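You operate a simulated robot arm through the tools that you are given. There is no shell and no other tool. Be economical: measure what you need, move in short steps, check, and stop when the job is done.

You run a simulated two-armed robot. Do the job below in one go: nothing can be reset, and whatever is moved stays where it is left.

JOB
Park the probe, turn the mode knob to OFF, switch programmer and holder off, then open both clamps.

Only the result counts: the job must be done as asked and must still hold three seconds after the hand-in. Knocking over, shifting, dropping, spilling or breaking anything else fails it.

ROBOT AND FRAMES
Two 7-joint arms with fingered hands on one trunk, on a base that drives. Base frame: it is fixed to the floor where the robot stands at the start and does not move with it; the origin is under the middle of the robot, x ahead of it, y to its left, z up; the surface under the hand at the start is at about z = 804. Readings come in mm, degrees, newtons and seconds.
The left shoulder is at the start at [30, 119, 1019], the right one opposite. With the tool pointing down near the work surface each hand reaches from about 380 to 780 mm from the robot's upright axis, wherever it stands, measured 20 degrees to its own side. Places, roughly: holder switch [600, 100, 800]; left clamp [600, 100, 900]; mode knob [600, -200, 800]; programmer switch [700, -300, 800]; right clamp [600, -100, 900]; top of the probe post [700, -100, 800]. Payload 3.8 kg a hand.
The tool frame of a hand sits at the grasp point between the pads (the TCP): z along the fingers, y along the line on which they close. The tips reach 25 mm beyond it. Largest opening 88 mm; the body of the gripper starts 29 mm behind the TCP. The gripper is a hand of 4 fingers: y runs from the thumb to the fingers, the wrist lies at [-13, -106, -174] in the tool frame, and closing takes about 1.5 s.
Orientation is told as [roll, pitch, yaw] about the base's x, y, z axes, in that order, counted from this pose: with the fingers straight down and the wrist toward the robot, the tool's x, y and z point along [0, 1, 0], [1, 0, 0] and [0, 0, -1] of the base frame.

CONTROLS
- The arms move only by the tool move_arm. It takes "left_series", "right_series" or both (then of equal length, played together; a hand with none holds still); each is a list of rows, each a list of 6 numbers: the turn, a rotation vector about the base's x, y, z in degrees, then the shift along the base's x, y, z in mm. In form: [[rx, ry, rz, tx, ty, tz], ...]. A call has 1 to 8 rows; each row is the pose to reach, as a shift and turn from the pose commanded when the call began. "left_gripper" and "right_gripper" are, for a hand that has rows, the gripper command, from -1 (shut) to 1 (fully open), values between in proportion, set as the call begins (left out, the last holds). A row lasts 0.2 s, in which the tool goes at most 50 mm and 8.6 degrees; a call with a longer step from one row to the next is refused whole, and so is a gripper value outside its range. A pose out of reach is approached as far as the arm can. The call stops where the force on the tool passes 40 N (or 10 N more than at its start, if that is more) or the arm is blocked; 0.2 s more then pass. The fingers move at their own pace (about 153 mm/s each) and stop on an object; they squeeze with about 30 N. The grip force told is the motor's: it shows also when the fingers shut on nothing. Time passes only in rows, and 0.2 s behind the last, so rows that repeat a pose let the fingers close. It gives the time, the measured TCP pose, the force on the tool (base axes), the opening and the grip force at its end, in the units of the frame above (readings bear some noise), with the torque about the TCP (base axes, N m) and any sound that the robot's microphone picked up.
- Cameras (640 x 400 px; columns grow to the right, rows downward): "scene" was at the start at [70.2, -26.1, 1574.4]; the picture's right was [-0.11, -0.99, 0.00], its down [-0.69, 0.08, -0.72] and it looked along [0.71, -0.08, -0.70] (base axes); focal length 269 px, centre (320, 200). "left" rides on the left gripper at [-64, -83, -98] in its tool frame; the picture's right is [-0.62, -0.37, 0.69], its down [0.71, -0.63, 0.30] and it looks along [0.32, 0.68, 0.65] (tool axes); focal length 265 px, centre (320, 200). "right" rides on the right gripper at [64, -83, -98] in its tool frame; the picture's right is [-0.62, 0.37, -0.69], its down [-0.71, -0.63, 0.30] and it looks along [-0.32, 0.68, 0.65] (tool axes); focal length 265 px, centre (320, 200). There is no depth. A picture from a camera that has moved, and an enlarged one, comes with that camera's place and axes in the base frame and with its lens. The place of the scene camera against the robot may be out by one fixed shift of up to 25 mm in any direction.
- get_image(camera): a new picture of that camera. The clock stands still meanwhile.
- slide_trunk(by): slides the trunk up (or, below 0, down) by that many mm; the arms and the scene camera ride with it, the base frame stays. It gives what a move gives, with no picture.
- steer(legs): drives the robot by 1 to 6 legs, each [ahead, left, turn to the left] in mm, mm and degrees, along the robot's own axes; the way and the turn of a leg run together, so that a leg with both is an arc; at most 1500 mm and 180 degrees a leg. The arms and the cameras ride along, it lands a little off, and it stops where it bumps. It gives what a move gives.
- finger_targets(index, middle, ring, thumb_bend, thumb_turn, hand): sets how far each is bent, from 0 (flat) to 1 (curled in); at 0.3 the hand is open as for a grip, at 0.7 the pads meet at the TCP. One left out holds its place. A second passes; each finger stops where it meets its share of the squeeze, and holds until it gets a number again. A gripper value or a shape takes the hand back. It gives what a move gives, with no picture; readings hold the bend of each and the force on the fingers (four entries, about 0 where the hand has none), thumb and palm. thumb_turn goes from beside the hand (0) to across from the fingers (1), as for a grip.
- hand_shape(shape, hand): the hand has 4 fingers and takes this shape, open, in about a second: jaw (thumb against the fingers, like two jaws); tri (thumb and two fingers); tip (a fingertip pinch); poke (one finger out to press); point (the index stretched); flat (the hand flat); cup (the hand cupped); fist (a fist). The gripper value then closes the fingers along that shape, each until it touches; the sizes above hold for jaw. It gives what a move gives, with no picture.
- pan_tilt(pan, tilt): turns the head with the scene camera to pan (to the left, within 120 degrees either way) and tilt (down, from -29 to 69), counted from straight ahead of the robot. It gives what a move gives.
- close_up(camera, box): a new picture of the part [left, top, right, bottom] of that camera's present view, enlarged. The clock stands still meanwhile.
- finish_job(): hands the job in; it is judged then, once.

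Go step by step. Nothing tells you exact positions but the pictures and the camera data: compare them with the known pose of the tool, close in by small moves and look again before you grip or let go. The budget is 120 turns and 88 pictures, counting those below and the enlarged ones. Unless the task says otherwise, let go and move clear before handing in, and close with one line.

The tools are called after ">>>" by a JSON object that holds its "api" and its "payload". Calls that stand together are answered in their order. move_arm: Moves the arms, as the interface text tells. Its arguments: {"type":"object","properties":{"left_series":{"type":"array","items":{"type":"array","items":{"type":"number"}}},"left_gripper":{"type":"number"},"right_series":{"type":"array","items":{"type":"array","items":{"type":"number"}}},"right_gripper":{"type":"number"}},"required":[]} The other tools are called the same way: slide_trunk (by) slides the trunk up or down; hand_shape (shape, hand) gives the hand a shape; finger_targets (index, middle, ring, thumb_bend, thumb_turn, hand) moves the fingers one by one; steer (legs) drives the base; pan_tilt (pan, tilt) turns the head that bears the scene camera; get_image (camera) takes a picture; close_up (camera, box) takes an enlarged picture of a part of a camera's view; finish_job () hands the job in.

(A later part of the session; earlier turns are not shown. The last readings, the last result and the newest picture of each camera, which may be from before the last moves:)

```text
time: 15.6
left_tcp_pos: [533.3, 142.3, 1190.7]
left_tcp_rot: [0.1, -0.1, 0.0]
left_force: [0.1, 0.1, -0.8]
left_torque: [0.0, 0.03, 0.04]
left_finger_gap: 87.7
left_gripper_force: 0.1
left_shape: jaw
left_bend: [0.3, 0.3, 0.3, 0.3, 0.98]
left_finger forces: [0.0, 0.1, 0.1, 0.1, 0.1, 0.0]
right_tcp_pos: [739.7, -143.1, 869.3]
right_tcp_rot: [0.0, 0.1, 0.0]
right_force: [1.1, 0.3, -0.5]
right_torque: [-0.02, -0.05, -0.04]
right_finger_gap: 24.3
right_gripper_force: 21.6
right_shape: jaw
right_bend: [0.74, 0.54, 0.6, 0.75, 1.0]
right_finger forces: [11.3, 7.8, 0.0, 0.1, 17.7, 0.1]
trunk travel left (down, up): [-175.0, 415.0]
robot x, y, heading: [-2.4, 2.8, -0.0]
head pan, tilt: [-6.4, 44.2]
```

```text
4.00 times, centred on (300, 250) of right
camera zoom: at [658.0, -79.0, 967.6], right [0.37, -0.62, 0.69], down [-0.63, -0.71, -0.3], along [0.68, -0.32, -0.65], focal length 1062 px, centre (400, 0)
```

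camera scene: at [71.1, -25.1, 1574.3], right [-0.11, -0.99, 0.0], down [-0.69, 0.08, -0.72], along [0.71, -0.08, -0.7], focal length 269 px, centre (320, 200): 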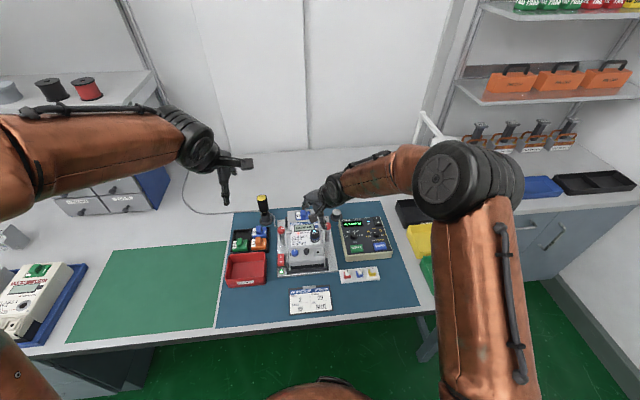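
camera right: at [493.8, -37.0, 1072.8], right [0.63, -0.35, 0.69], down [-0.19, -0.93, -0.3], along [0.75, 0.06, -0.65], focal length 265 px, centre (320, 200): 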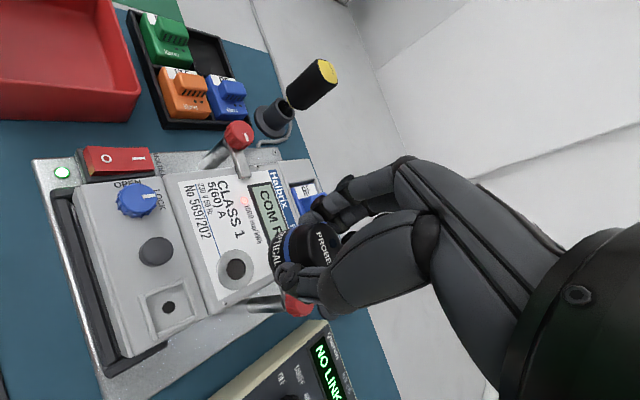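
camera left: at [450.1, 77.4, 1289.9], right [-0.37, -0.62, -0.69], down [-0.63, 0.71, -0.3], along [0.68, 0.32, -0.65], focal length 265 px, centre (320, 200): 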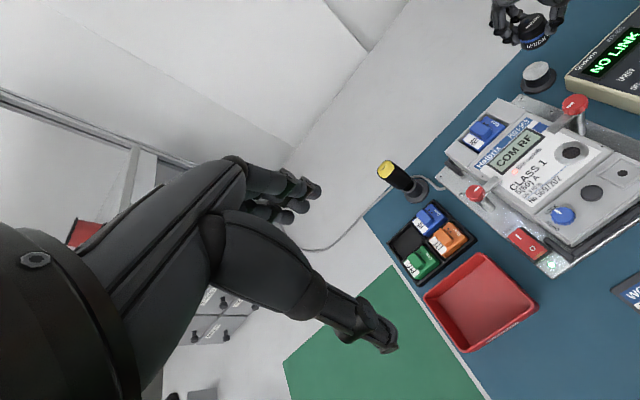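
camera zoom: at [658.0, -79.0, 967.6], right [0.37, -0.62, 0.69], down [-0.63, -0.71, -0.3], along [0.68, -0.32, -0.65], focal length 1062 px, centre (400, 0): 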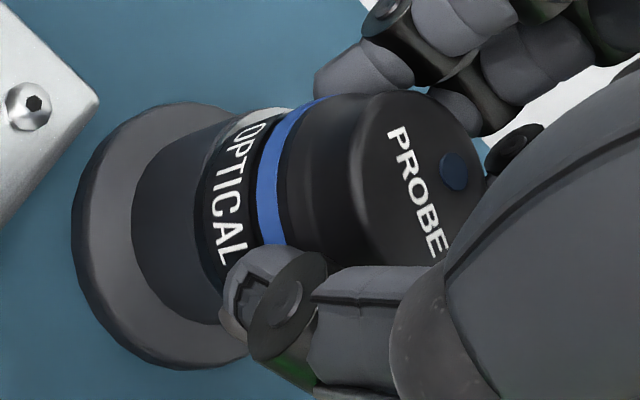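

The post still peeks out on the far side; shift +2 mm in x and look from both cameras.

>>> {"api": "move_arm", "payload": {"right_series": [[0, 0, 0, 2, 0, 0], [0, 0, 0, 2, 0, -1], [0, 0, 0, 2, 0, -1]]}}

>>> {"api": "close_up", "payload": {"camera": "right", "box": [240, 200, 360, 300]}}

>>> {"api": "close_up", "payload": {"camera": "scene", "box": [310, 190, 360, 225]}}

```text
time: 16.4
left_tcp_pos: [533.9, 142.0, 1190.9]
left_tcp_rot: [0.0, 0.0, 0.0]
left_force: [-1.2, -0.2, 0.2]
left_torque: [-0.02, -0.01, 0.06]
left_finger_gap: 87.7
left_gripper_force: 0.1
left_shape: jaw
left_bend: [0.3, 0.3, 0.3, 0.3, 0.98]
left_finger forces: [0.1, 0.0, 0.0, 0.0, 0.0, 0.0]
right_tcp_pos: [741.6, -144.0, 866.4]
right_tcp_rot: [0.0, 0.0, 0.0]
right_force: [0.7, -0.2, -2.6]
right_torque: [-0.01, -0.03, 0.01]
right_finger_gap: 24.5
right_gripper_force: 21.8
right_shape: jaw
right_bend: [0.74, 0.53, 0.6, 0.75, 1.0]
right_finger forces: [11.5, 8.0, 0.0, 0.0, 17.5, 0.1]
trunk travel left (down, up): [-175.0, 415.0]
robot x, y, heading: [-1.6, 1.7, -0.1]
head pan, tilt: [-6.4, 44.2]
```

```text
4.00 times, centred on (300, 250) of right
camera zoom: at [660.0, -79.0, 965.9], right [0.37, -0.62, 0.69], down [-0.63, -0.71, -0.3], along [0.68, -0.32, -0.65], focal length 1062 px, centre (400, 0)
```

zoom: 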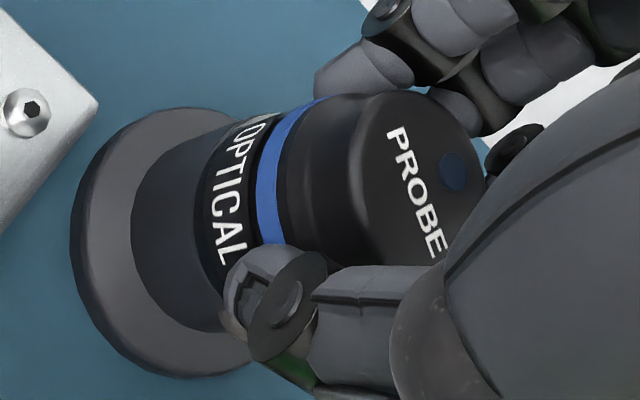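

```text
11.43 times, centred on (335, 208) of scene
camera zoom: at [70.8, -26.1, 1574.3], right [-0.11, -0.99, 0.0], down [-0.69, 0.08, -0.72], along [0.71, -0.08, -0.7], focal length 3074 px, centre (149, 114)
```

zoom: 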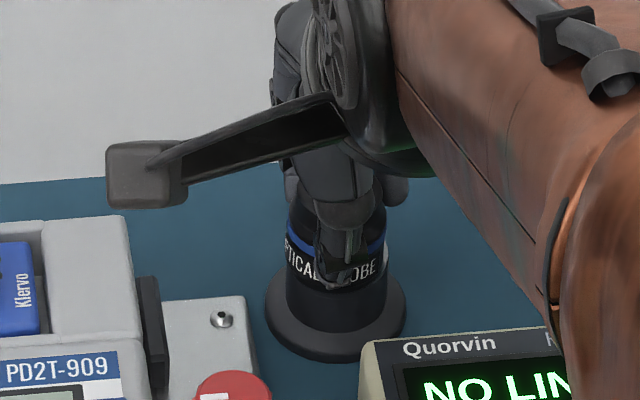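

Well aligned and perhaps just touching. Two mm more to seat it.

>>> {"api": "move_arm", "payload": {"right_series": [[0, 0, 0, 0, 0, -1], [0, 0, 0, 0, 0, -2], [0, 0, 0, 0, 0, -2]]}}

>>> {"api": "close_up", "payload": {"camera": "right", "box": [240, 200, 360, 300]}}

```text
time: 17.2
left_tcp_pos: [534.0, 141.9, 1190.8]
left_tcp_rot: [-0.1, 0.0, -0.1]
left_force: [0.4, 0.1, 0.3]
left_torque: [0.01, 0.01, -0.02]
left_finger_gap: 87.6
left_gripper_force: 0.1
left_shape: jaw
left_bend: [0.3, 0.3, 0.3, 0.3, 0.98]
left_finger forces: [0.1, 0.1, 0.0, 0.0, 0.0, 0.1]
right_tcp_pos: [743.3, -143.8, 866.4]
right_tcp_rot: [0.0, 0.0, 0.0]
right_force: [0.2, -0.5, 0.2]
right_torque: [-0.01, 0.01, 0.01]
right_finger_gap: 24.6
right_gripper_force: 22.2
right_shape: jaw
right_bend: [0.74, 0.53, 0.6, 0.75, 1.0]
right_finger forces: [11.5, 8.0, 0.0, 0.1, 18.0, 0.0]
trunk travel left (down, up): [-175.0, 415.0]
robot x, y, heading: [-2.3, -4.6, 0.2]
head pan, tilt: [-6.4, 44.2]
```

```text
4.00 times, centred on (300, 250) of right
camera zoom: at [660.3, -78.8, 964.9], right [0.37, -0.62, 0.69], down [-0.63, -0.71, -0.3], along [0.68, -0.32, -0.65], focal length 1062 px, centre (400, 0)
```

zoom: 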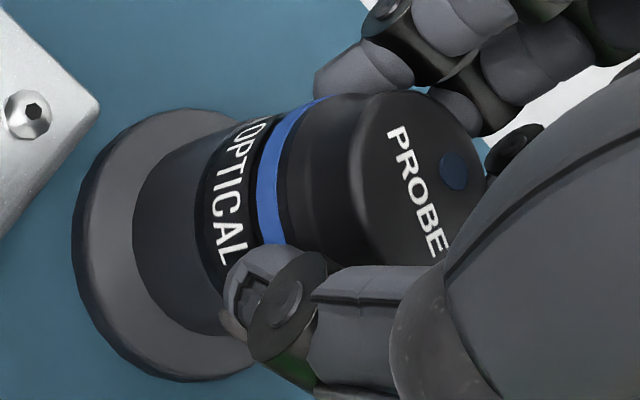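

>>> {"api": "move_arm", "payload": {"right_series": [[0, 0, 0, 0, 0, -1], [0, 0, 0, 0, 0, -2], [0, 0, 0, 0, 0, -2], [0, 0, 0, 0, 0, -2]]}}

>>> {"api": "close_up", "payload": {"camera": "right", "box": [240, 200, 360, 300]}}

```text
time: 18.2
left_tcp_pos: [532.6, 140.8, 1191.5]
left_tcp_rot: [0.0, 0.0, -0.1]
left_force: [-0.2, 0.2, -0.4]
left_torque: [-0.02, -0.01, 0.01]
left_finger_gap: 87.6
left_gripper_force: 0.0
left_shape: jaw
left_bend: [0.3, 0.3, 0.3, 0.3, 0.98]
left_finger forces: [0.0, 0.0, 0.0, 0.1, 0.0, 0.0]
right_tcp_pos: [742.7, -144.3, 864.6]
right_tcp_rot: [-0.1, -0.1, 0.0]
right_force: [0.2, 0.4, 6.3]
right_torque: [0.0, -0.09, 0.03]
right_finger_gap: 24.8
right_gripper_force: 22.4
right_shape: jaw
right_bend: [0.74, 0.53, 0.6, 0.75, 1.0]
right_finger forces: [11.9, 8.5, 0.0, 0.1, 19.1, 0.1]
trunk travel left (down, up): [-175.0, 415.0]
robot x, y, heading: [-2.1, 0.6, -0.1]
head pan, tilt: [-6.4, 44.2]
```

```text
4.00 times, centred on (300, 250) of right
camera zoom: at [660.2, -78.5, 963.6], right [0.37, -0.62, 0.69], down [-0.63, -0.71, -0.31], along [0.68, -0.32, -0.65], focal length 1062 px, centre (400, 0)
```

zoom: 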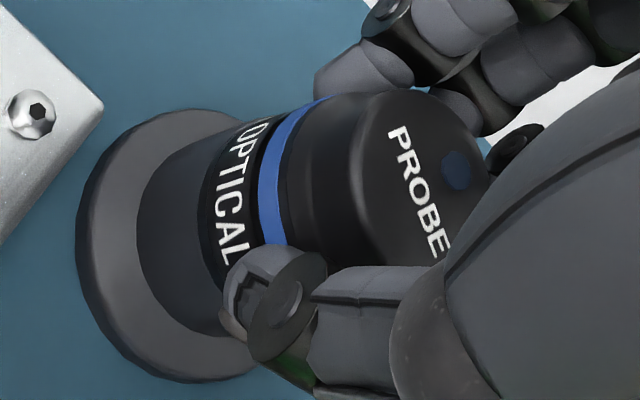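

It is seated (6 N upward, a magnet pull felt before). I ease off slightly and open the hand.

>>> {"api": "move_arm", "payload": {"right_series": [[0, 0, 0, 0, 0, 1.5], [0, 0, 0, 0, 0, 1.5], [0, 0, 0, 0, 0, 1.5], [0, 0, 0, 0, 0, 1.5], [0, 0, 0, 0, 0, 1.5], [0, 0, 0, 0, 0, 1.5], [0, 0, 0, 0, 0, 1.5]], "right_gripper": 1}}

>>> {"api": "get_image", "payload": {"camera": "right"}}

```text
time: 19.8
left_tcp_pos: [535.5, 142.3, 1191.0]
left_tcp_rot: [0.0, 0.1, 0.1]
left_force: [-0.2, -0.1, 0.6]
left_torque: [-0.04, 0.0, 0.0]
left_finger_gap: 87.3
left_gripper_force: 0.1
left_shape: jaw
left_bend: [0.3, 0.3, 0.3, 0.3, 0.98]
left_finger forces: [0.0, 0.1, 0.0, 0.0, 0.0, 0.1]
right_tcp_pos: [741.9, -141.3, 865.6]
right_tcp_rot: [0.0, 0.0, -0.1]
right_force: [0.0, -0.6, 0.8]
right_torque: [0.01, 0.0, 0.01]
right_finger_gap: 87.4
right_gripper_force: 0.0
right_shape: jaw
right_bend: [0.3, 0.3, 0.3, 0.3, 0.98]
right_finger forces: [0.0, 0.1, 0.1, 0.0, 0.0, 0.0]
trunk travel left (down, up): [-175.0, 415.0]
robot x, y, heading: [-1.5, -0.2, 0.1]
head pan, tilt: [-6.4, 44.2]
```

```text
45 pictures are left
camera right: at [659.7, -78.2, 965.0], right [0.37, -0.62, 0.69], down [-0.63, -0.71, -0.3], along [0.68, -0.32, -0.65], focal length 265 px, centre (320, 200)
```

right: 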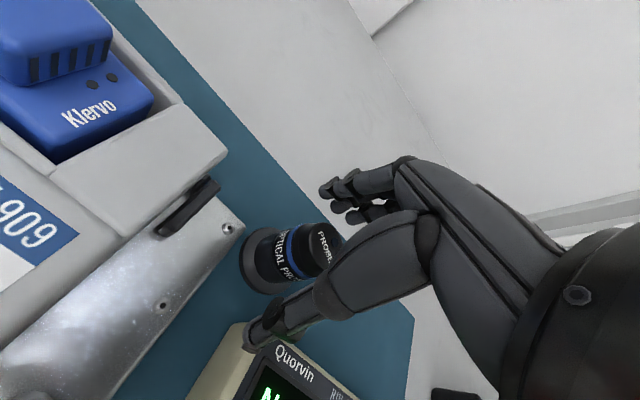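

The probe sits on the post. I raise the hand and go above the mode knob (about 611,-185).

>>> {"api": "move_arm", "payload": {"right_series": [[0, 0, 0, 0, 0, 45], [0, 0, 0, 0, 0, 90], [0, 0, 0, -40, -12, 100], [0, 0, 0, -80, -24, 100], [0, 0, -5, -115, -36, 90], [0, 0, -10, -131, -43, 70], [0, 0, -10, -131, -43, 70]], "right_gripper": 0.3}}

>>> {"api": "get_image", "payload": {"camera": "right"}}

>>> {"api": "get_image", "payload": {"camera": "scene"}}

```text
time: 21.4
left_tcp_pos: [534.1, 142.0, 1192.1]
left_tcp_rot: [0.0, -0.1, -0.1]
left_force: [0.4, -0.6, 0.0]
left_torque: [0.02, -0.02, 0.01]
left_finger_gap: 87.7
left_gripper_force: 0.0
left_shape: jaw
left_bend: [0.3, 0.3, 0.3, 0.3, 0.98]
left_finger forces: [0.0, 0.0, 0.1, 0.0, 0.0, 0.1]
right_tcp_pos: [609.0, -186.1, 935.1]
right_tcp_rot: [0.0, 0.1, -10.1]
right_force: [-0.6, -0.2, -0.3]
right_torque: [0.01, -0.02, 0.02]
right_finger_gap: 57.5
right_gripper_force: 0.1
right_shape: jaw
right_bend: [0.28, 0.39, 0.35, 0.61, 1.0]
right_finger forces: [0.0, 0.0, 0.1, 0.1, 0.0, 0.0]
trunk travel left (down, up): [-175.0, 415.0]
robot x, y, heading: [-0.2, -5.6, -0.0]
head pan, tilt: [-6.4, 44.2]
```

```text
44 pictures are left
camera right: at [539.5, -107.3, 1034.3], right [0.25, -0.67, 0.69], down [-0.75, -0.59, -0.3], along [0.62, -0.44, -0.65], focal length 265 px, centre (320, 200)
```

right: 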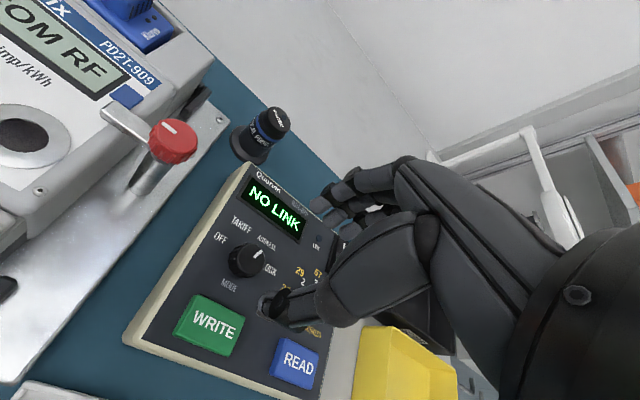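

```text
43 pictures are left
camera scene: at [70.1, -26.1, 1574.4], right [-0.11, -0.99, 0.0], down [-0.69, 0.08, -0.72], along [0.71, -0.08, -0.7], focal length 269 px, centre (320, 200)
```

scene: 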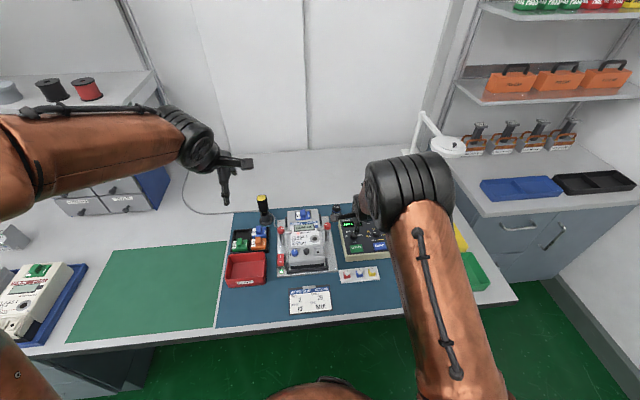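

>>> {"api": "close_up", "payload": {"camera": "right", "box": [170, 170, 330, 290]}}

>>> {"api": "close_up", "payload": {"camera": "left", "box": [500, 0, 640, 100]}}

```text
3.33 times, centred on (250, 230) of right
camera zoom: at [539.5, -107.3, 1034.3], right [0.25, -0.67, 0.69], down [-0.75, -0.59, -0.3], along [0.62, -0.44, -0.65], focal length 885 px, centre (553, 100)
```

zoom: 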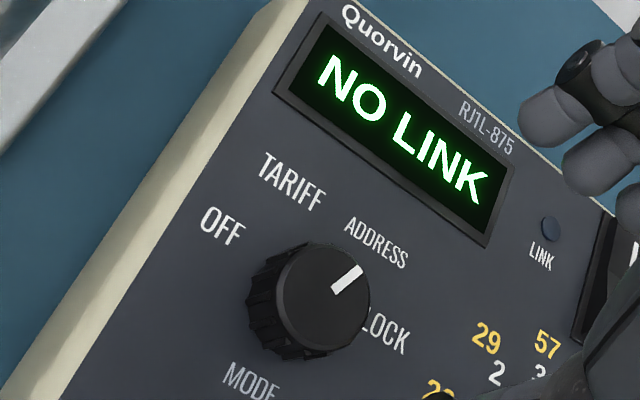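

```text
4.00 times, centred on (570, 50) of left
camera zoom: at [449.7, 77.2, 1290.0], right [-0.37, -0.62, -0.69], down [-0.63, 0.71, -0.3], along [0.68, 0.32, -0.65], focal length 1062 px, centre (-680, 800)
```

zoom: 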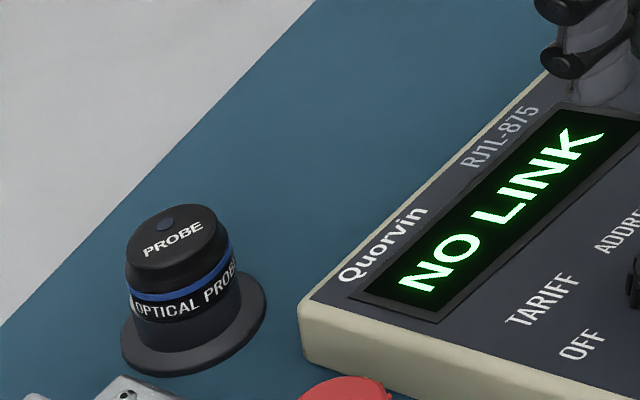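

Knob at about (613.5,-182.5), top z≈861; pointer at ADDRESS, so it must turn counter-clockwise about 90°. I lower with yaw -25.

>>> {"api": "move_arm", "payload": {"right_series": [[0, 0, -7, 6, 1, -15], [0, 0, -15, 6, 1, -30], [0, 0, -15, 6, 1, -45], [0, 0, -15, 6, 1, -55], [0, 0, -15, 6, 1, -55]]}}

>>> {"api": "get_image", "payload": {"camera": "right"}}

>>> {"api": "close_up", "payload": {"camera": "left", "box": [520, 0, 640, 90]}}

```text
time: 22.6
left_tcp_pos: [533.9, 141.6, 1191.2]
left_tcp_rot: [0.0, 0.0, 0.0]
left_force: [-0.4, 0.7, -0.2]
left_torque: [0.04, 0.06, 0.0]
left_finger_gap: 87.6
left_gripper_force: 0.1
left_shape: jaw
left_bend: [0.3, 0.3, 0.3, 0.3, 0.98]
left_finger forces: [0.1, 0.0, 0.0, 0.1, 0.1, 0.0]
right_tcp_pos: [617.6, -184.4, 880.5]
right_tcp_rot: [0.0, -0.1, -25.1]
right_force: [0.8, 0.1, 0.3]
right_torque: [0.0, -0.03, -0.01]
right_finger_gap: 57.4
right_gripper_force: 0.0
right_shape: jaw
right_bend: [0.28, 0.39, 0.35, 0.61, 1.0]
right_finger forces: [0.0, 0.0, 0.1, 0.0, 0.0, 0.0]
trunk travel left (down, up): [-175.0, 415.0]
robot x, y, heading: [-0.7, 2.6, 0.1]
head pan, tilt: [-6.4, 44.2]
```

```text
40 pictures are left
camera right: at [569.9, -91.1, 979.4], right [0.07, -0.72, 0.69], down [-0.87, -0.38, -0.3], along [0.48, -0.58, -0.65], focal length 265 px, centre (320, 200)
```

right: 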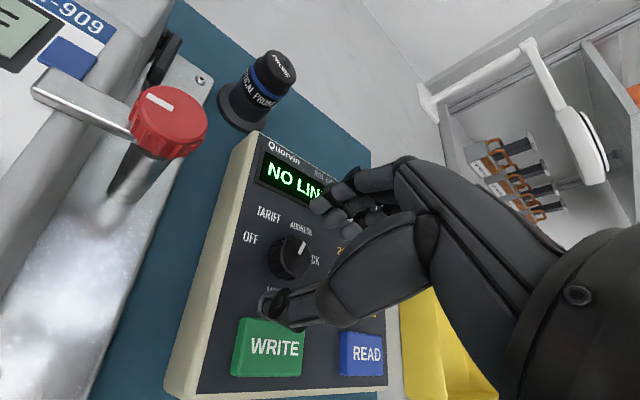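

```text
4.44 times, centred on (580, 45) of left
camera zoom: at [449.9, 77.3, 1289.9], right [-0.37, -0.62, -0.69], down [-0.63, 0.71, -0.3], along [0.68, 0.32, -0.65], focal length 1180 px, centre (-836, 889)
```

zoom: 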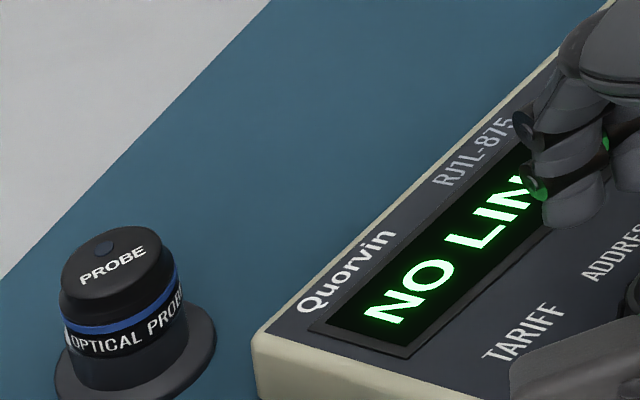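

The knob is centred between thumb and fingers. I lower 5 mm more and close on it.

>>> {"api": "move_arm", "payload": {"right_series": [[0, 0, 0, -1, 1.5, -3], [0, 0, 0, -1, 1.5, -5]]}}

>>> {"api": "move_arm", "payload": {"right_series": [[0, 0, 0, 0, 0, 0], [0, 0, 0, 0, 0, 0], [0, 0, 0, 0, 0, 0], [0, 0, 0, 0, 0, 0], [0, 0, 0, 0, 0, 0], [0, 0, 0, 0, 0, 0]], "right_gripper": -1}}

>>> {"api": "get_image", "payload": {"camera": "right"}}

```text
time: 23.2
left_tcp_pos: [534.0, 141.6, 1191.7]
left_tcp_rot: [-0.1, 0.0, -0.1]
left_force: [0.2, 0.8, 0.6]
left_torque: [0.0, 0.0, 0.02]
left_finger_gap: 87.6
left_gripper_force: 0.0
left_shape: jaw
left_bend: [0.3, 0.3, 0.3, 0.3, 0.98]
left_finger forces: [0.0, 0.1, 0.0, 0.0, 0.0, 0.0]
right_tcp_pos: [615.4, -183.6, 876.3]
right_tcp_rot: [0.0, 0.1, -24.9]
right_force: [-1.3, 0.0, -1.2]
right_torque: [0.0, 0.01, 0.01]
right_finger_gap: 57.5
right_gripper_force: 0.0
right_shape: jaw
right_bend: [0.28, 0.39, 0.35, 0.61, 1.0]
right_finger forces: [0.0, 0.1, 0.1, 0.0, 0.0, 0.1]
trunk travel left (down, up): [-175.0, 415.0]
robot x, y, heading: [4.2, -1.8, 0.1]
head pan, tilt: [-6.4, 44.2]
```

```text
time: 24.6
left_tcp_pos: [532.7, 142.9, 1191.9]
left_tcp_rot: [0.0, 0.0, 0.0]
left_force: [-0.5, 0.5, -0.4]
left_torque: [-0.02, -0.02, 0.0]
left_finger_gap: 87.8
left_gripper_force: 0.1
left_shape: jaw
left_bend: [0.3, 0.3, 0.3, 0.3, 0.98]
left_finger forces: [0.0, 0.0, 0.0, 0.0, 0.1, 0.0]
right_tcp_pos: [614.4, -183.5, 876.8]
right_tcp_rot: [0.0, 0.0, -25.0]
right_force: [-5.0, 3.3, 1.6]
right_torque: [0.1, 0.17, 0.02]
right_finger_gap: 15.9
right_gripper_force: 29.9
right_shape: jaw
right_bend: [0.73, 0.6, 0.69, 0.75, 1.0]
right_finger forces: [14.8, 7.8, 0.1, 0.1, 27.7, 0.0]
trunk travel left (down, up): [-175.0, 415.0]
robot x, y, heading: [0.2, 2.1, -0.3]
head pan, tilt: [-6.4, 44.2]
```

```text
38 pictures are left
camera right: at [568.4, -89.9, 975.1], right [0.07, -0.72, 0.69], down [-0.87, -0.38, -0.3], along [0.48, -0.58, -0.65], focal length 265 px, centre (320, 200)
```

right: 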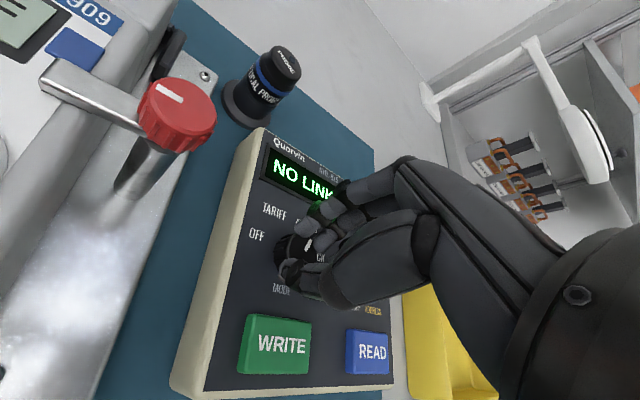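

The knob is gripped. I turn it counter-clockwise, first 64°.

>>> {"api": "move_arm", "payload": {"right_series": [[0, 0, 8, 0.2, 0.4, 0], [0, 0, 16, 0.3, 0.8, 0], [0, 0, 24, 0.3, 1.2, 0], [0, 0, 32, 0.3, 1.6, 0], [0, 0, 40, 0.2, 2.1, 0], [0, 0, 48, 0, 2.4, 0], [0, 0, 56, -0.2, 2.8, 0], [0, 0, 64, -0.4, 3.2, 0]]}}

>>> {"api": "get_image", "payload": {"camera": "right"}}

```text
time: 26.4
left_tcp_pos: [530.8, 140.9, 1193.1]
left_tcp_rot: [0.0, -0.2, 0.1]
left_force: [0.6, 0.1, 0.4]
left_torque: [0.02, -0.02, 0.0]
left_finger_gap: 87.5
left_gripper_force: 0.1
left_shape: jaw
left_bend: [0.3, 0.3, 0.3, 0.3, 0.98]
left_finger forces: [0.0, 0.0, 0.1, 0.1, 0.0, 0.0]
right_tcp_pos: [613.5, -180.1, 878.3]
right_tcp_rot: [-0.3, -0.2, 39.1]
right_force: [-11.9, -5.4, 27.0]
right_torque: [-0.35, 0.39, -0.08]
right_finger_gap: 14.3
right_gripper_force: 30.2
right_shape: jaw
right_bend: [0.73, 0.61, 0.69, 0.77, 1.0]
right_finger forces: [15.9, 7.9, 0.0, 0.0, 47.0, 0.1]
trunk travel left (down, up): [-175.0, 415.0]
robot x, y, heading: [-0.5, -2.7, -0.2]
head pan, tilt: [-6.4, 44.2]
```

```text
37 pictures are left
camera right: at [508.4, -183.5, 977.2], right [0.67, -0.25, 0.7], down [-0.04, -0.95, -0.3], along [0.74, 0.18, -0.65], focal length 265 px, centre (320, 200)
```

right: 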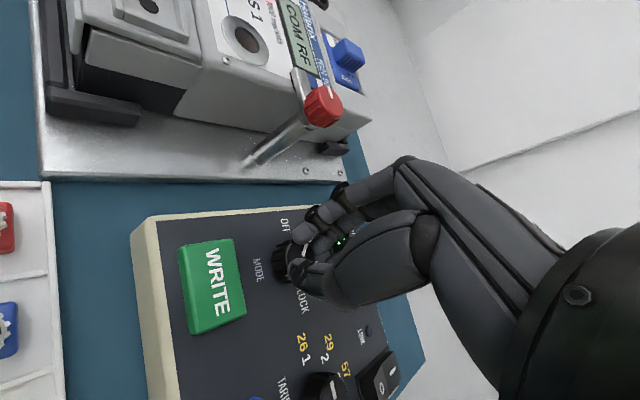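

>>> {"api": "close_up", "payload": {"camera": "right", "box": [230, 200, 380, 320]}}

```text
3.33 times, centred on (305, 260) of right
camera zoom: at [508.4, -183.5, 977.2], right [0.67, -0.25, 0.7], down [-0.04, -0.95, -0.3], along [0.74, 0.18, -0.65], focal length 885 px, centre (370, 0)
```

zoom: 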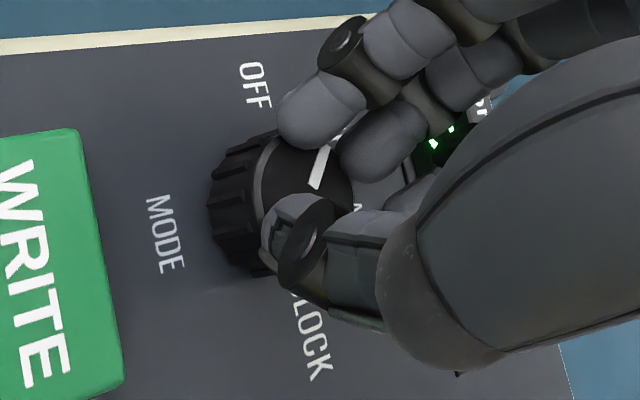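

The pointer has turned with the hand and is past TARIFF. I continue toward OFF, easing up slightly.

>>> {"api": "move_arm", "payload": {"right_series": [[0, 0, 0, 0, 0, 1.5], [0, 0, 8, -0.3, 0.3, 1.5], [0, 0, 16, -0.6, 0.5, 1.5], [0, 0, 24, -1, 0.7, 1.5], [0, 0, 24, -1, 0.7, 1.5]]}}

>>> {"api": "close_up", "payload": {"camera": "right", "box": [230, 170, 430, 320]}}

>>> {"api": "close_up", "payload": {"camera": "scene", "box": [320, 200, 400, 260]}}

```text
time: 27.6
left_tcp_pos: [530.6, 141.3, 1193.1]
left_tcp_rot: [0.0, -0.2, 0.0]
left_force: [0.6, 0.0, 0.5]
left_torque: [-0.02, 0.03, -0.02]
left_finger_gap: 87.8
left_gripper_force: 0.0
left_shape: jaw
left_bend: [0.3, 0.3, 0.3, 0.3, 0.98]
left_finger forces: [0.0, 0.1, 0.0, 0.0, 0.0, 0.1]
right_tcp_pos: [610.9, -181.9, 878.2]
right_tcp_rot: [0.0, -0.2, 63.0]
right_force: [-14.4, -9.6, 25.0]
right_torque: [-0.53, 0.39, -0.07]
right_finger_gap: 14.0
right_gripper_force: 29.8
right_shape: jaw
right_bend: [0.73, 0.62, 0.69, 0.77, 1.0]
right_finger forces: [15.2, 6.8, 0.0, 0.0, 50.8, 0.0]
trunk travel left (down, up): [-175.0, 415.0]
robot x, y, heading: [-1.9, -0.1, 0.4]
head pan, tilt: [-6.4, 44.2]
```

```text
2.67 times, centred on (330, 245) of right
camera zoom: at [517.5, -226.6, 977.6], right [0.72, 0.05, 0.69], down [0.35, -0.89, -0.3], along [0.6, 0.46, -0.65], focal length 708 px, centre (293, 80)
```

zoom: 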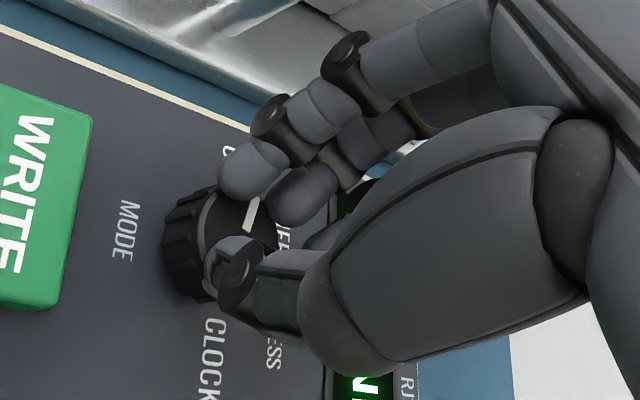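

```text
6.67 times, centred on (360, 230) of scene
camera zoom: at [65.0, -26.7, 1574.6], right [-0.11, -0.99, 0.0], down [-0.69, 0.08, -0.72], along [0.71, -0.08, -0.7], focal length 1793 px, centre (53, 0)
```

zoom: 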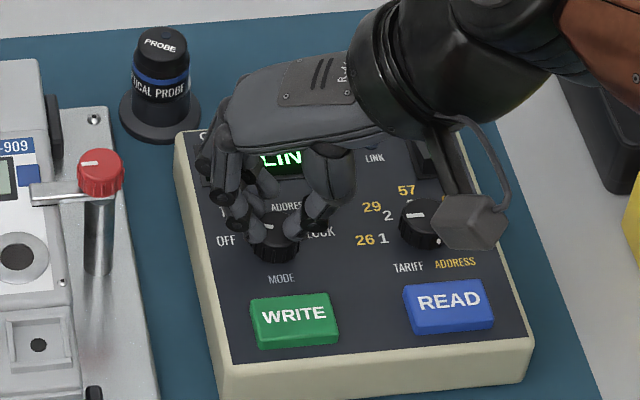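

The pointer is nearing OFF; a further 16°.

>>> {"api": "move_arm", "payload": {"right_series": [[0, 0, 0, 0, 0, 1], [0, 0, 8, -0.3, 0, 1], [0, 0, 16, -0.6, 0, 1], [0, 0, 16, -0.6, 0, 1]]}}

>>> {"api": "close_up", "payload": {"camera": "scene", "box": [330, 205, 380, 240]}}

```text
time: 28.6
left_tcp_pos: [531.6, 140.8, 1192.2]
left_tcp_rot: [0.1, -0.1, 0.0]
left_force: [0.5, -0.4, 0.9]
left_torque: [-0.01, 0.0, -0.04]
left_finger_gap: 87.5
left_gripper_force: 0.0
left_shape: jaw
left_bend: [0.3, 0.3, 0.3, 0.3, 0.98]
left_finger forces: [0.0, 0.1, 0.0, 0.1, 0.1, 0.1]
right_tcp_pos: [612.2, -182.9, 879.4]
right_tcp_rot: [-0.3, 0.0, 78.9]
right_force: [-2.0, -15.3, 21.9]
right_torque: [-0.75, 0.07, -0.18]
right_finger_gap: 13.6
right_gripper_force: 29.8
right_shape: jaw
right_bend: [0.73, 0.63, 0.69, 0.77, 1.0]
right_finger forces: [12.9, 6.7, 0.0, 0.0, 48.6, 0.1]
trunk travel left (down, up): [-175.0, 415.0]
robot x, y, heading: [4.3, 1.3, 0.2]
head pan, tilt: [-6.4, 44.2]
```

```text
11.43 times, centred on (355, 222) of scene
camera zoom: at [67.6, -27.7, 1574.5], right [-0.11, -0.99, 0.0], down [-0.69, 0.08, -0.72], along [0.71, -0.08, -0.7], focal length 3074 px, centre (-80, -57)
```

zoom: 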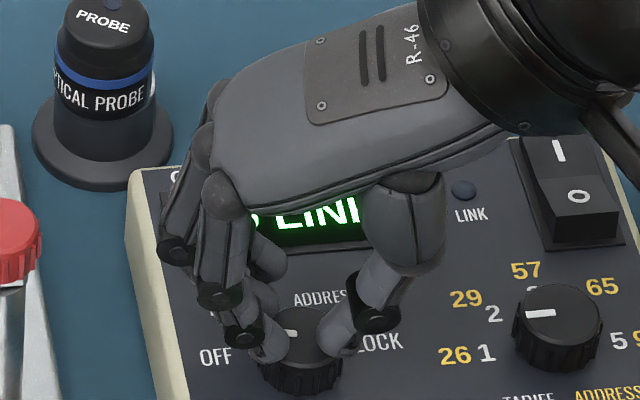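

>>> {"api": "move_arm", "payload": {"right_series": [[0, 0, 8, 0, 0, 0.5], [0, 0, 16, 0, 0, 0.5], [0, 0, 16, 0, 0, 0.5]]}}

>>> {"api": "close_up", "payload": {"camera": "scene", "box": [330, 205, 380, 240]}}

```text
time: 29.2
left_tcp_pos: [533.0, 139.8, 1190.6]
left_tcp_rot: [0.0, 0.0, 0.0]
left_force: [-0.1, 0.1, 0.1]
left_torque: [0.0, 0.02, 0.02]
left_finger_gap: 87.8
left_gripper_force: 0.1
left_shape: jaw
left_bend: [0.3, 0.3, 0.3, 0.3, 0.98]
left_finger forces: [0.0, 0.0, 0.0, 0.0, 0.0, 0.0]
right_tcp_pos: [613.0, -187.1, 880.4]
right_tcp_rot: [0.3, 0.2, 92.6]
right_force: [-2.6, -16.6, 9.5]
right_torque: [-0.53, 0.12, -0.04]
right_finger_gap: 12.0
right_gripper_force: 30.4
right_shape: jaw
right_bend: [0.75, 0.74, 0.69, 0.78, 1.0]
right_finger forces: [0.0, 0.0, 0.0, 0.1, 37.2, 0.0]
trunk travel left (down, up): [-175.0, 415.0]
robot x, y, heading: [1.2, 2.5, -0.4]
head pan, tilt: [-6.4, 44.2]
stopped in row 2 (right hand): the force on the tool passed its limit at 60 N (the readings are from after the stop); the commanded pose is now the measured one
```

```text
11.43 times, centred on (355, 222) of scene
camera zoom: at [69.8, -28.6, 1574.2], right [-0.11, -0.99, 0.0], down [-0.69, 0.08, -0.72], along [0.71, -0.08, -0.7], focal length 3074 px, centre (-80, -57)
```

zoom: 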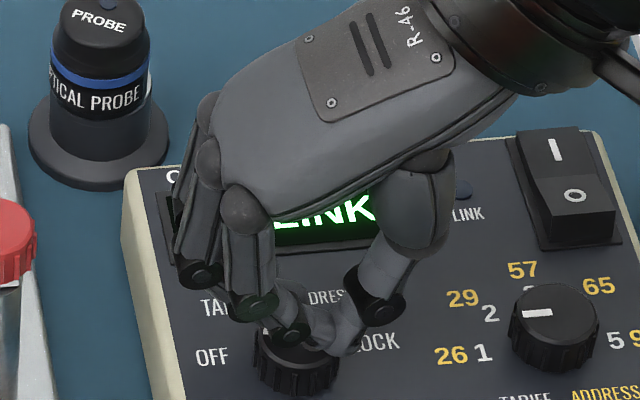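

The fingers slipped off near the end. I release, rise and look at the pointer.

>>> {"api": "move_arm", "payload": {"right_series": [[0, 0, 0, 0, 0, 3], [0, 0, 0, 0, 0, 3], [0, 0, 0, 0, 0, 10], [0, 0, 0, 0, 0, 25], [0, 0, 0, 0, 0, 40], [0, 0, 0, 0, -20, 60], [0, 0, 0, 0, -20, 60]], "right_gripper": 0.4}}

>>> {"api": "get_image", "payload": {"camera": "right"}}

>>> {"api": "close_up", "payload": {"camera": "scene", "box": [330, 205, 400, 255]}}

```text
time: 30.8
left_tcp_pos: [535.4, 142.2, 1191.0]
left_tcp_rot: [0.0, 0.0, 0.0]
left_force: [1.1, -0.9, 0.1]
left_torque: [0.01, -0.01, 0.0]
left_finger_gap: 87.9
left_gripper_force: 0.0
left_shape: jaw
left_bend: [0.3, 0.3, 0.3, 0.3, 0.98]
left_finger forces: [0.1, 0.0, 0.1, 0.0, 0.1, 0.0]
right_tcp_pos: [611.6, -199.3, 938.6]
right_tcp_rot: [0.4, 0.1, 93.1]
right_force: [-0.1, 0.5, 0.7]
right_torque: [0.04, 0.02, 0.01]
right_finger_gap: 61.2
right_gripper_force: 0.0
right_shape: jaw
right_bend: [0.28, 0.37, 0.34, 0.58, 0.99]
right_finger forces: [0.1, 0.1, 0.1, 0.0, 0.1, 0.0]
trunk travel left (down, up): [-175.0, 415.0]
robot x, y, heading: [-1.6, 0.5, 0.0]
head pan, tilt: [-6.4, 44.2]
```

```text
31 pictures are left
camera right: at [554.7, -285.9, 1036.8], right [0.6, 0.4, 0.69], down [0.74, -0.59, -0.31], along [0.28, 0.7, -0.66], focal length 265 px, centre (320, 200)
```

right: 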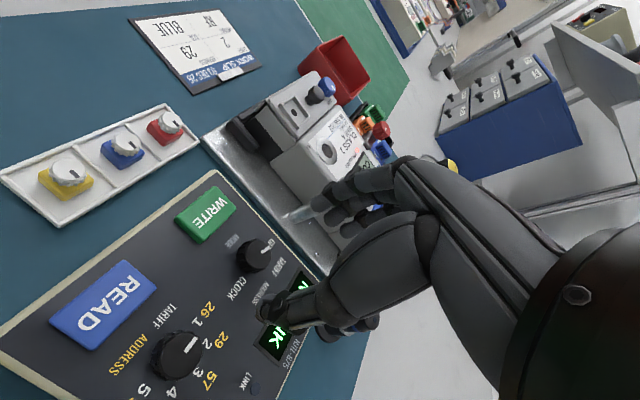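

```text
8.00 times, centred on (365, 230) of scene
camera zoom: at [70.7, -25.8, 1574.4], right [-0.11, -0.99, 0.0], down [-0.69, 0.08, -0.72], along [0.71, -0.08, -0.7], focal length 2152 px, centre (-40, -40)
```

zoom: 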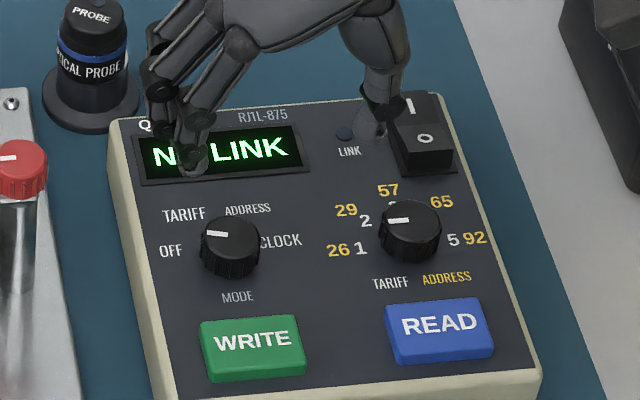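

>>> {"api": "close_up", "payload": {"camera": "right", "box": [130, 200, 310, 400]}}

>>> {"api": "close_up", "payload": {"camera": "scene", "box": [345, 223, 375, 242]}}

```text
2.00 times, centred on (220, 300) of right
camera zoom: at [554.7, -285.9, 1036.8], right [0.6, 0.4, 0.69], down [0.74, -0.59, -0.31], along [0.28, 0.7, -0.66], focal length 531 px, centre (520, 0)
```

zoom: 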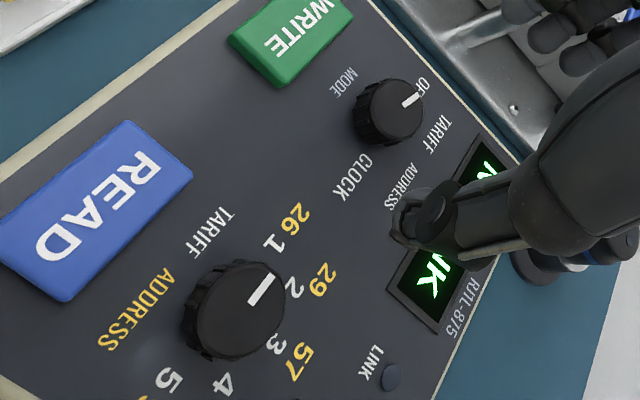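

```text
16.00 times, centred on (360, 232) of scene
camera zoom: at [70.7, -25.8, 1574.4], right [-0.11, -0.99, 0.0], down [-0.69, 0.08, -0.72], along [0.71, -0.08, -0.7], focal length 4303 px, centre (-320, -320)
```

zoom: 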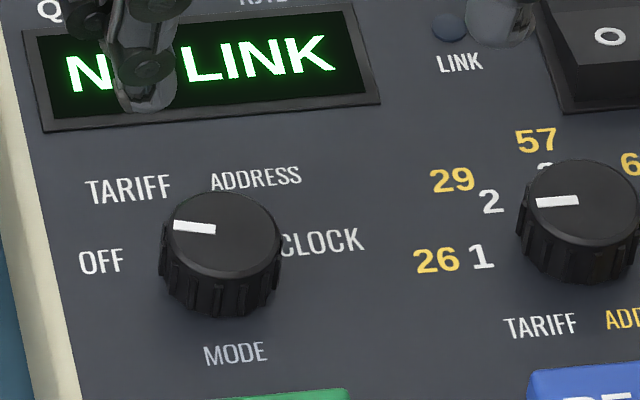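

The pointer is at OFF, against its stop. Next the programmer's rocker: its O end is near (664,-279). I move above it with a poking finger.

>>> {"api": "move_arm", "payload": {"right_series": [[0, 0, -8, 0, -10, 30], [0, 0, -16, 5, -25, 60], [0, 0, -24, 15, -40, 60], [0, 0, -32, 25, -55, 60], [0, 0, -40, 35, -65, 60], [0, 0, -48, 45, -75, 60], [0, 0, -56, 52, -80, 60], [0, 0, -64, 52, -80, 60]]}}

>>> {"api": "hand_shape", "payload": {"hand": "right", "shape": "poke"}}

>>> {"api": "get_image", "payload": {"camera": "right"}}

>>> {"api": "close_up", "payload": {"camera": "scene", "box": [310, 150, 430, 260]}}

```text
time: 32.6
left_tcp_pos: [532.5, 142.0, 1190.9]
left_tcp_rot: [0.0, 0.0, 0.0]
left_force: [0.3, 0.5, -0.1]
left_torque: [-0.01, 0.01, -0.01]
left_finger_gap: 87.7
left_gripper_force: 0.1
left_shape: jaw
left_bend: [0.3, 0.3, 0.3, 0.3, 0.98]
left_finger forces: [0.1, 0.0, 0.0, 0.0, 0.0, 0.0]
right_tcp_pos: [665.5, -280.1, 999.4]
right_tcp_rot: [0.4, -0.1, 28.9]
right_force: [0.0, 0.6, -0.6]
right_torque: [-0.03, 0.0, 0.02]
right_finger_gap: 61.2
right_gripper_force: 0.1
right_shape: jaw
right_bend: [0.28, 0.37, 0.34, 0.58, 0.99]
right_finger forces: [0.0, 0.0, 0.0, 0.0, 0.0, 0.1]
trunk travel left (down, up): [-175.0, 415.0]
robot x, y, heading: [-0.3, -1.8, -0.0]
head pan, tilt: [-6.4, 44.2]
```

```text
time: 33.5
left_tcp_pos: [534.6, 142.2, 1191.7]
left_tcp_rot: [0.0, -0.1, 0.0]
left_force: [-0.2, 0.4, 0.5]
left_torque: [0.02, 0.02, 0.02]
left_finger_gap: 87.8
left_gripper_force: 0.0
left_shape: jaw
left_bend: [0.3, 0.3, 0.3, 0.3, 0.98]
left_finger forces: [0.0, 0.1, 0.1, 0.1, 0.0, 0.1]
right_tcp_pos: [664.5, -280.8, 999.6]
right_tcp_rot: [0.4, 0.1, 29.2]
right_force: [0.4, 0.1, 0.2]
right_torque: [-0.03, -0.03, 0.01]
right_finger_gap: 0.0
right_gripper_force: 0.2
right_shape: poke
right_bend: [0.7, 0.7, 0.99, 1.0, 1.0]
right_finger forces: [0.0, 0.0, 0.0, 0.0, 0.1, 0.1]
trunk travel left (down, up): [-175.0, 415.0]
robot x, y, heading: [-0.0, 4.0, 0.2]
head pan, tilt: [-6.4, 44.2]
```

```text
27 pictures are left
camera right: at [562.8, -264.2, 1098.3], right [0.63, -0.37, 0.69], down [-0.2, -0.93, -0.31], along [0.75, 0.05, -0.66], focal length 265 px, centre (320, 200)
```

right: 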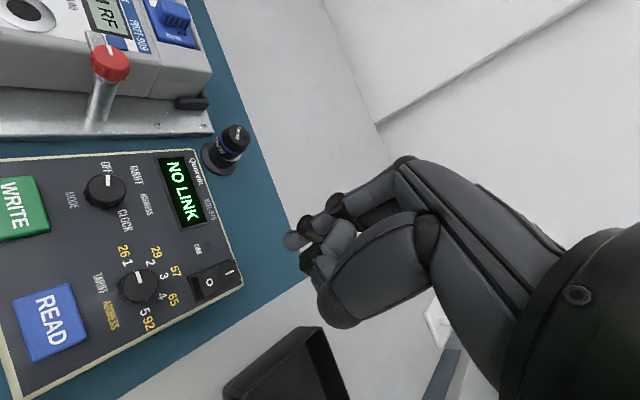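

```text
3.64 times, centred on (370, 205) of scene
camera zoom: at [70.4, -26.0, 1574.4], right [-0.11, -0.99, 0.0], down [-0.69, 0.08, -0.72], along [0.71, -0.08, -0.7], focal length 978 px, centre (138, 182)
```

zoom: 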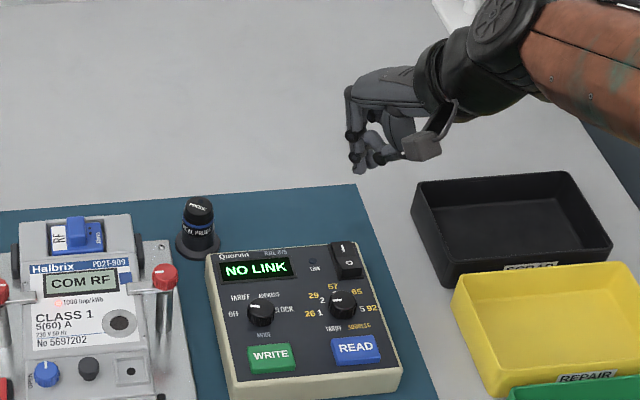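

>>> {"api": "finger_targets", "payload": {"hand": "right", "middle": 1}}

>>> {"api": "move_arm", "payload": {"right_series": [[0, 0, -8, -3, -1, -40], [0, 0, -16, -3, -1, -80], [0, 0, -24, -3, -1, -95], [0, 0, -29, -3, -1, -95], [0, 0, -29, -3, -1, -95]]}}

>>> {"api": "close_up", "payload": {"camera": "right", "box": [200, 170, 400, 320]}}

>>> {"api": "close_up", "payload": {"camera": "scene", "box": [350, 190, 420, 240]}}

```text
time: 34.5
left_tcp_pos: [533.4, 141.8, 1191.0]
left_tcp_rot: [0.0, 0.0, 0.0]
left_force: [-0.1, 0.3, -0.4]
left_torque: [-0.01, 0.02, 0.0]
left_finger_gap: 87.6
left_gripper_force: 0.3
left_shape: jaw
left_bend: [0.3, 0.3, 0.3, 0.3, 0.98]
left_finger forces: [0.0, 0.0, 0.0, 0.0, 0.0, 0.0]
right_tcp_pos: [664.7, -279.3, 999.4]
right_tcp_rot: [0.3, -0.1, 29.0]
right_force: [0.3, -0.1, 0.0]
right_torque: [0.0, -0.01, 0.03]
right_finger_gap: 22.7
right_gripper_force: 0.2
right_shape: fingers
right_bend: [0.7, 1.0, 0.99, 1.0, 1.0]
right_finger forces: [0.0, 0.0, 0.1, 0.0, 0.0, 0.0]
trunk travel left (down, up): [-175.0, 415.0]
robot x, y, heading: [3.1, 5.0, -0.1]
head pan, tilt: [-6.4, 44.2]
```

```text
time: 35.7
left_tcp_pos: [533.4, 141.9, 1192.2]
left_tcp_rot: [0.0, 0.0, 0.0]
left_force: [0.4, -0.7, -0.5]
left_torque: [-0.02, -0.01, 0.02]
left_finger_gap: 87.7
left_gripper_force: 0.1
left_shape: jaw
left_bend: [0.3, 0.3, 0.3, 0.3, 0.98]
left_finger forces: [0.0, 0.0, 0.0, 0.0, 0.0, 0.0]
right_tcp_pos: [662.7, -281.5, 901.7]
right_tcp_rot: [0.4, -0.1, 0.0]
right_force: [0.4, -0.9, 0.7]
right_torque: [-0.01, 0.02, -0.02]
right_finger_gap: 22.6
right_gripper_force: 0.1
right_shape: fingers
right_bend: [0.7, 1.0, 0.99, 1.0, 1.0]
right_finger forces: [0.0, 0.1, 0.0, 0.0, 0.1, 0.1]
trunk travel left (down, up): [-175.0, 415.0]
robot x, y, heading: [1.6, 2.2, -0.0]
head pan, tilt: [-6.4, 44.2]
```

```text
2.67 times, centred on (300, 245) of right
camera zoom: at [580.9, -217.9, 1001.3], right [0.37, -0.62, 0.69], down [-0.63, -0.71, -0.31], along [0.68, -0.32, -0.66], focal length 708 px, centre (373, 80)
```

zoom: 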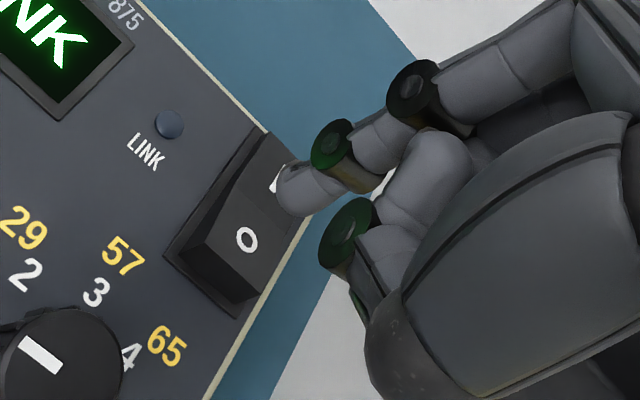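

```text
8.00 times, centred on (385, 215) of scene
camera zoom: at [70.4, -26.3, 1574.4], right [-0.11, -0.99, 0.0], down [-0.69, 0.08, -0.72], along [0.71, -0.08, -0.7], focal length 2152 px, centre (-200, 80)
```

zoom: 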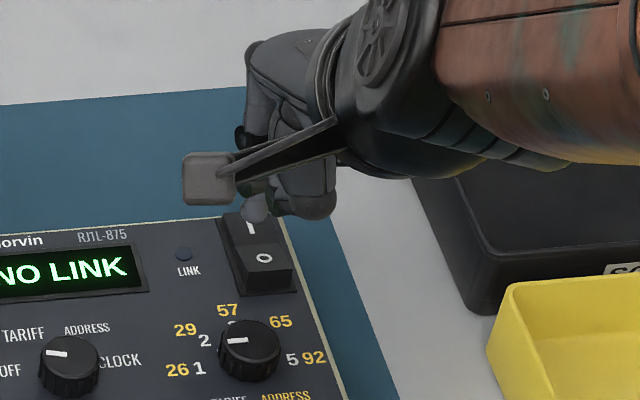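

The index tip is above the I/middle area; O lies about 5 mm nearer and 5 mm right. I shift and lower closer.

>>> {"api": "move_arm", "payload": {"right_series": [[0, 0, 0, -5, -5, 0], [0, 0, 0, -6, -5, -10], [0, 0, 0, -6, -5, -10]]}}

>>> {"api": "close_up", "payload": {"camera": "right", "box": [220, 200, 340, 300]}}

```text
time: 36.5
left_tcp_pos: [533.7, 141.1, 1190.8]
left_tcp_rot: [0.0, 0.0, 0.0]
left_force: [0.6, 0.8, -0.9]
left_torque: [0.01, 0.0, -0.01]
left_finger_gap: 87.5
left_gripper_force: 0.1
left_shape: jaw
left_bend: [0.3, 0.3, 0.3, 0.3, 0.98]
left_finger forces: [0.0, 0.0, 0.0, 0.0, 0.0, 0.0]
right_tcp_pos: [656.3, -285.7, 893.3]
right_tcp_rot: [0.4, 0.0, 0.0]
right_force: [-0.3, -0.7, 0.8]
right_torque: [0.01, -0.02, 0.0]
right_finger_gap: 22.5
right_gripper_force: 0.1
right_shape: fingers
right_bend: [0.7, 1.0, 0.99, 1.0, 1.0]
right_finger forces: [0.1, 0.1, 0.1, 0.0, 0.0, 0.1]
trunk travel left (down, up): [-175.0, 415.0]
robot x, y, heading: [-1.2, 4.1, 0.1]
head pan, tilt: [-6.4, 44.2]
```

```text
4.00 times, centred on (280, 250) of right
camera zoom: at [573.6, -222.3, 992.6], right [0.37, -0.62, 0.69], down [-0.63, -0.71, -0.31], along [0.68, -0.32, -0.66], focal length 1062 px, centre (480, 0)
```

zoom: 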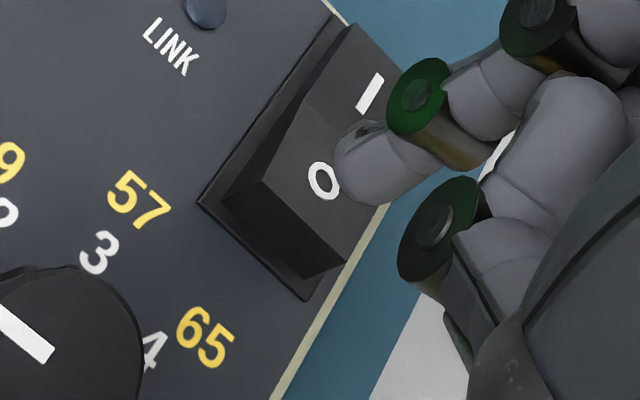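

The tip will land at the O mark. I press down gently.

>>> {"api": "move_arm", "payload": {"right_series": [[0, 0, 0, -3, 0, -4], [0, 0, 0, -3, 0, -8], [0, 0, 0, -3, 0, -11], [0, 0, 0, -3, 0, -14], [0, 0, 0, -3, 0, -17]]}}

>>> {"api": "close_up", "payload": {"camera": "right", "box": [200, 170, 360, 300]}}

```text
time: 37.7
left_tcp_pos: [533.5, 141.5, 1191.0]
left_tcp_rot: [0.0, 0.0, -0.1]
left_force: [-0.6, 0.5, 0.0]
left_torque: [-0.01, -0.02, 0.01]
left_finger_gap: 87.7
left_gripper_force: 0.0
left_shape: jaw
left_bend: [0.3, 0.3, 0.3, 0.3, 0.98]
left_finger forces: [0.1, 0.0, 0.0, 0.0, 0.0, 0.1]
right_tcp_pos: [651.5, -285.7, 876.8]
right_tcp_rot: [0.4, -0.1, -0.1]
right_force: [-0.3, 0.0, 0.0]
right_torque: [0.03, 0.03, 0.0]
right_finger_gap: 22.6
right_gripper_force: 0.1
right_shape: fingers
right_bend: [0.7, 1.0, 0.99, 1.0, 1.0]
right_finger forces: [0.0, 0.1, 0.0, 0.1, 0.1, 0.1]
trunk travel left (down, up): [-175.0, 415.0]
robot x, y, heading: [0.6, -1.0, 0.1]
head pan, tilt: [-6.4, 44.2]
```

```text
3.08 times, centred on (280, 235) of right
camera zoom: at [570.9, -221.7, 976.4], right [0.37, -0.62, 0.69], down [-0.63, -0.71, -0.31], along [0.68, -0.32, -0.66], focal length 817 px, centre (443, 92)
```

zoom: 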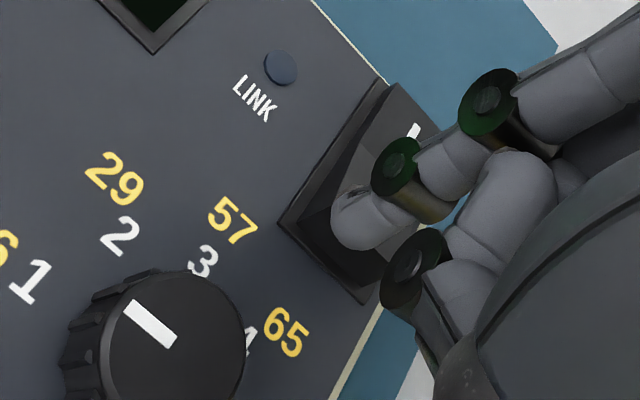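

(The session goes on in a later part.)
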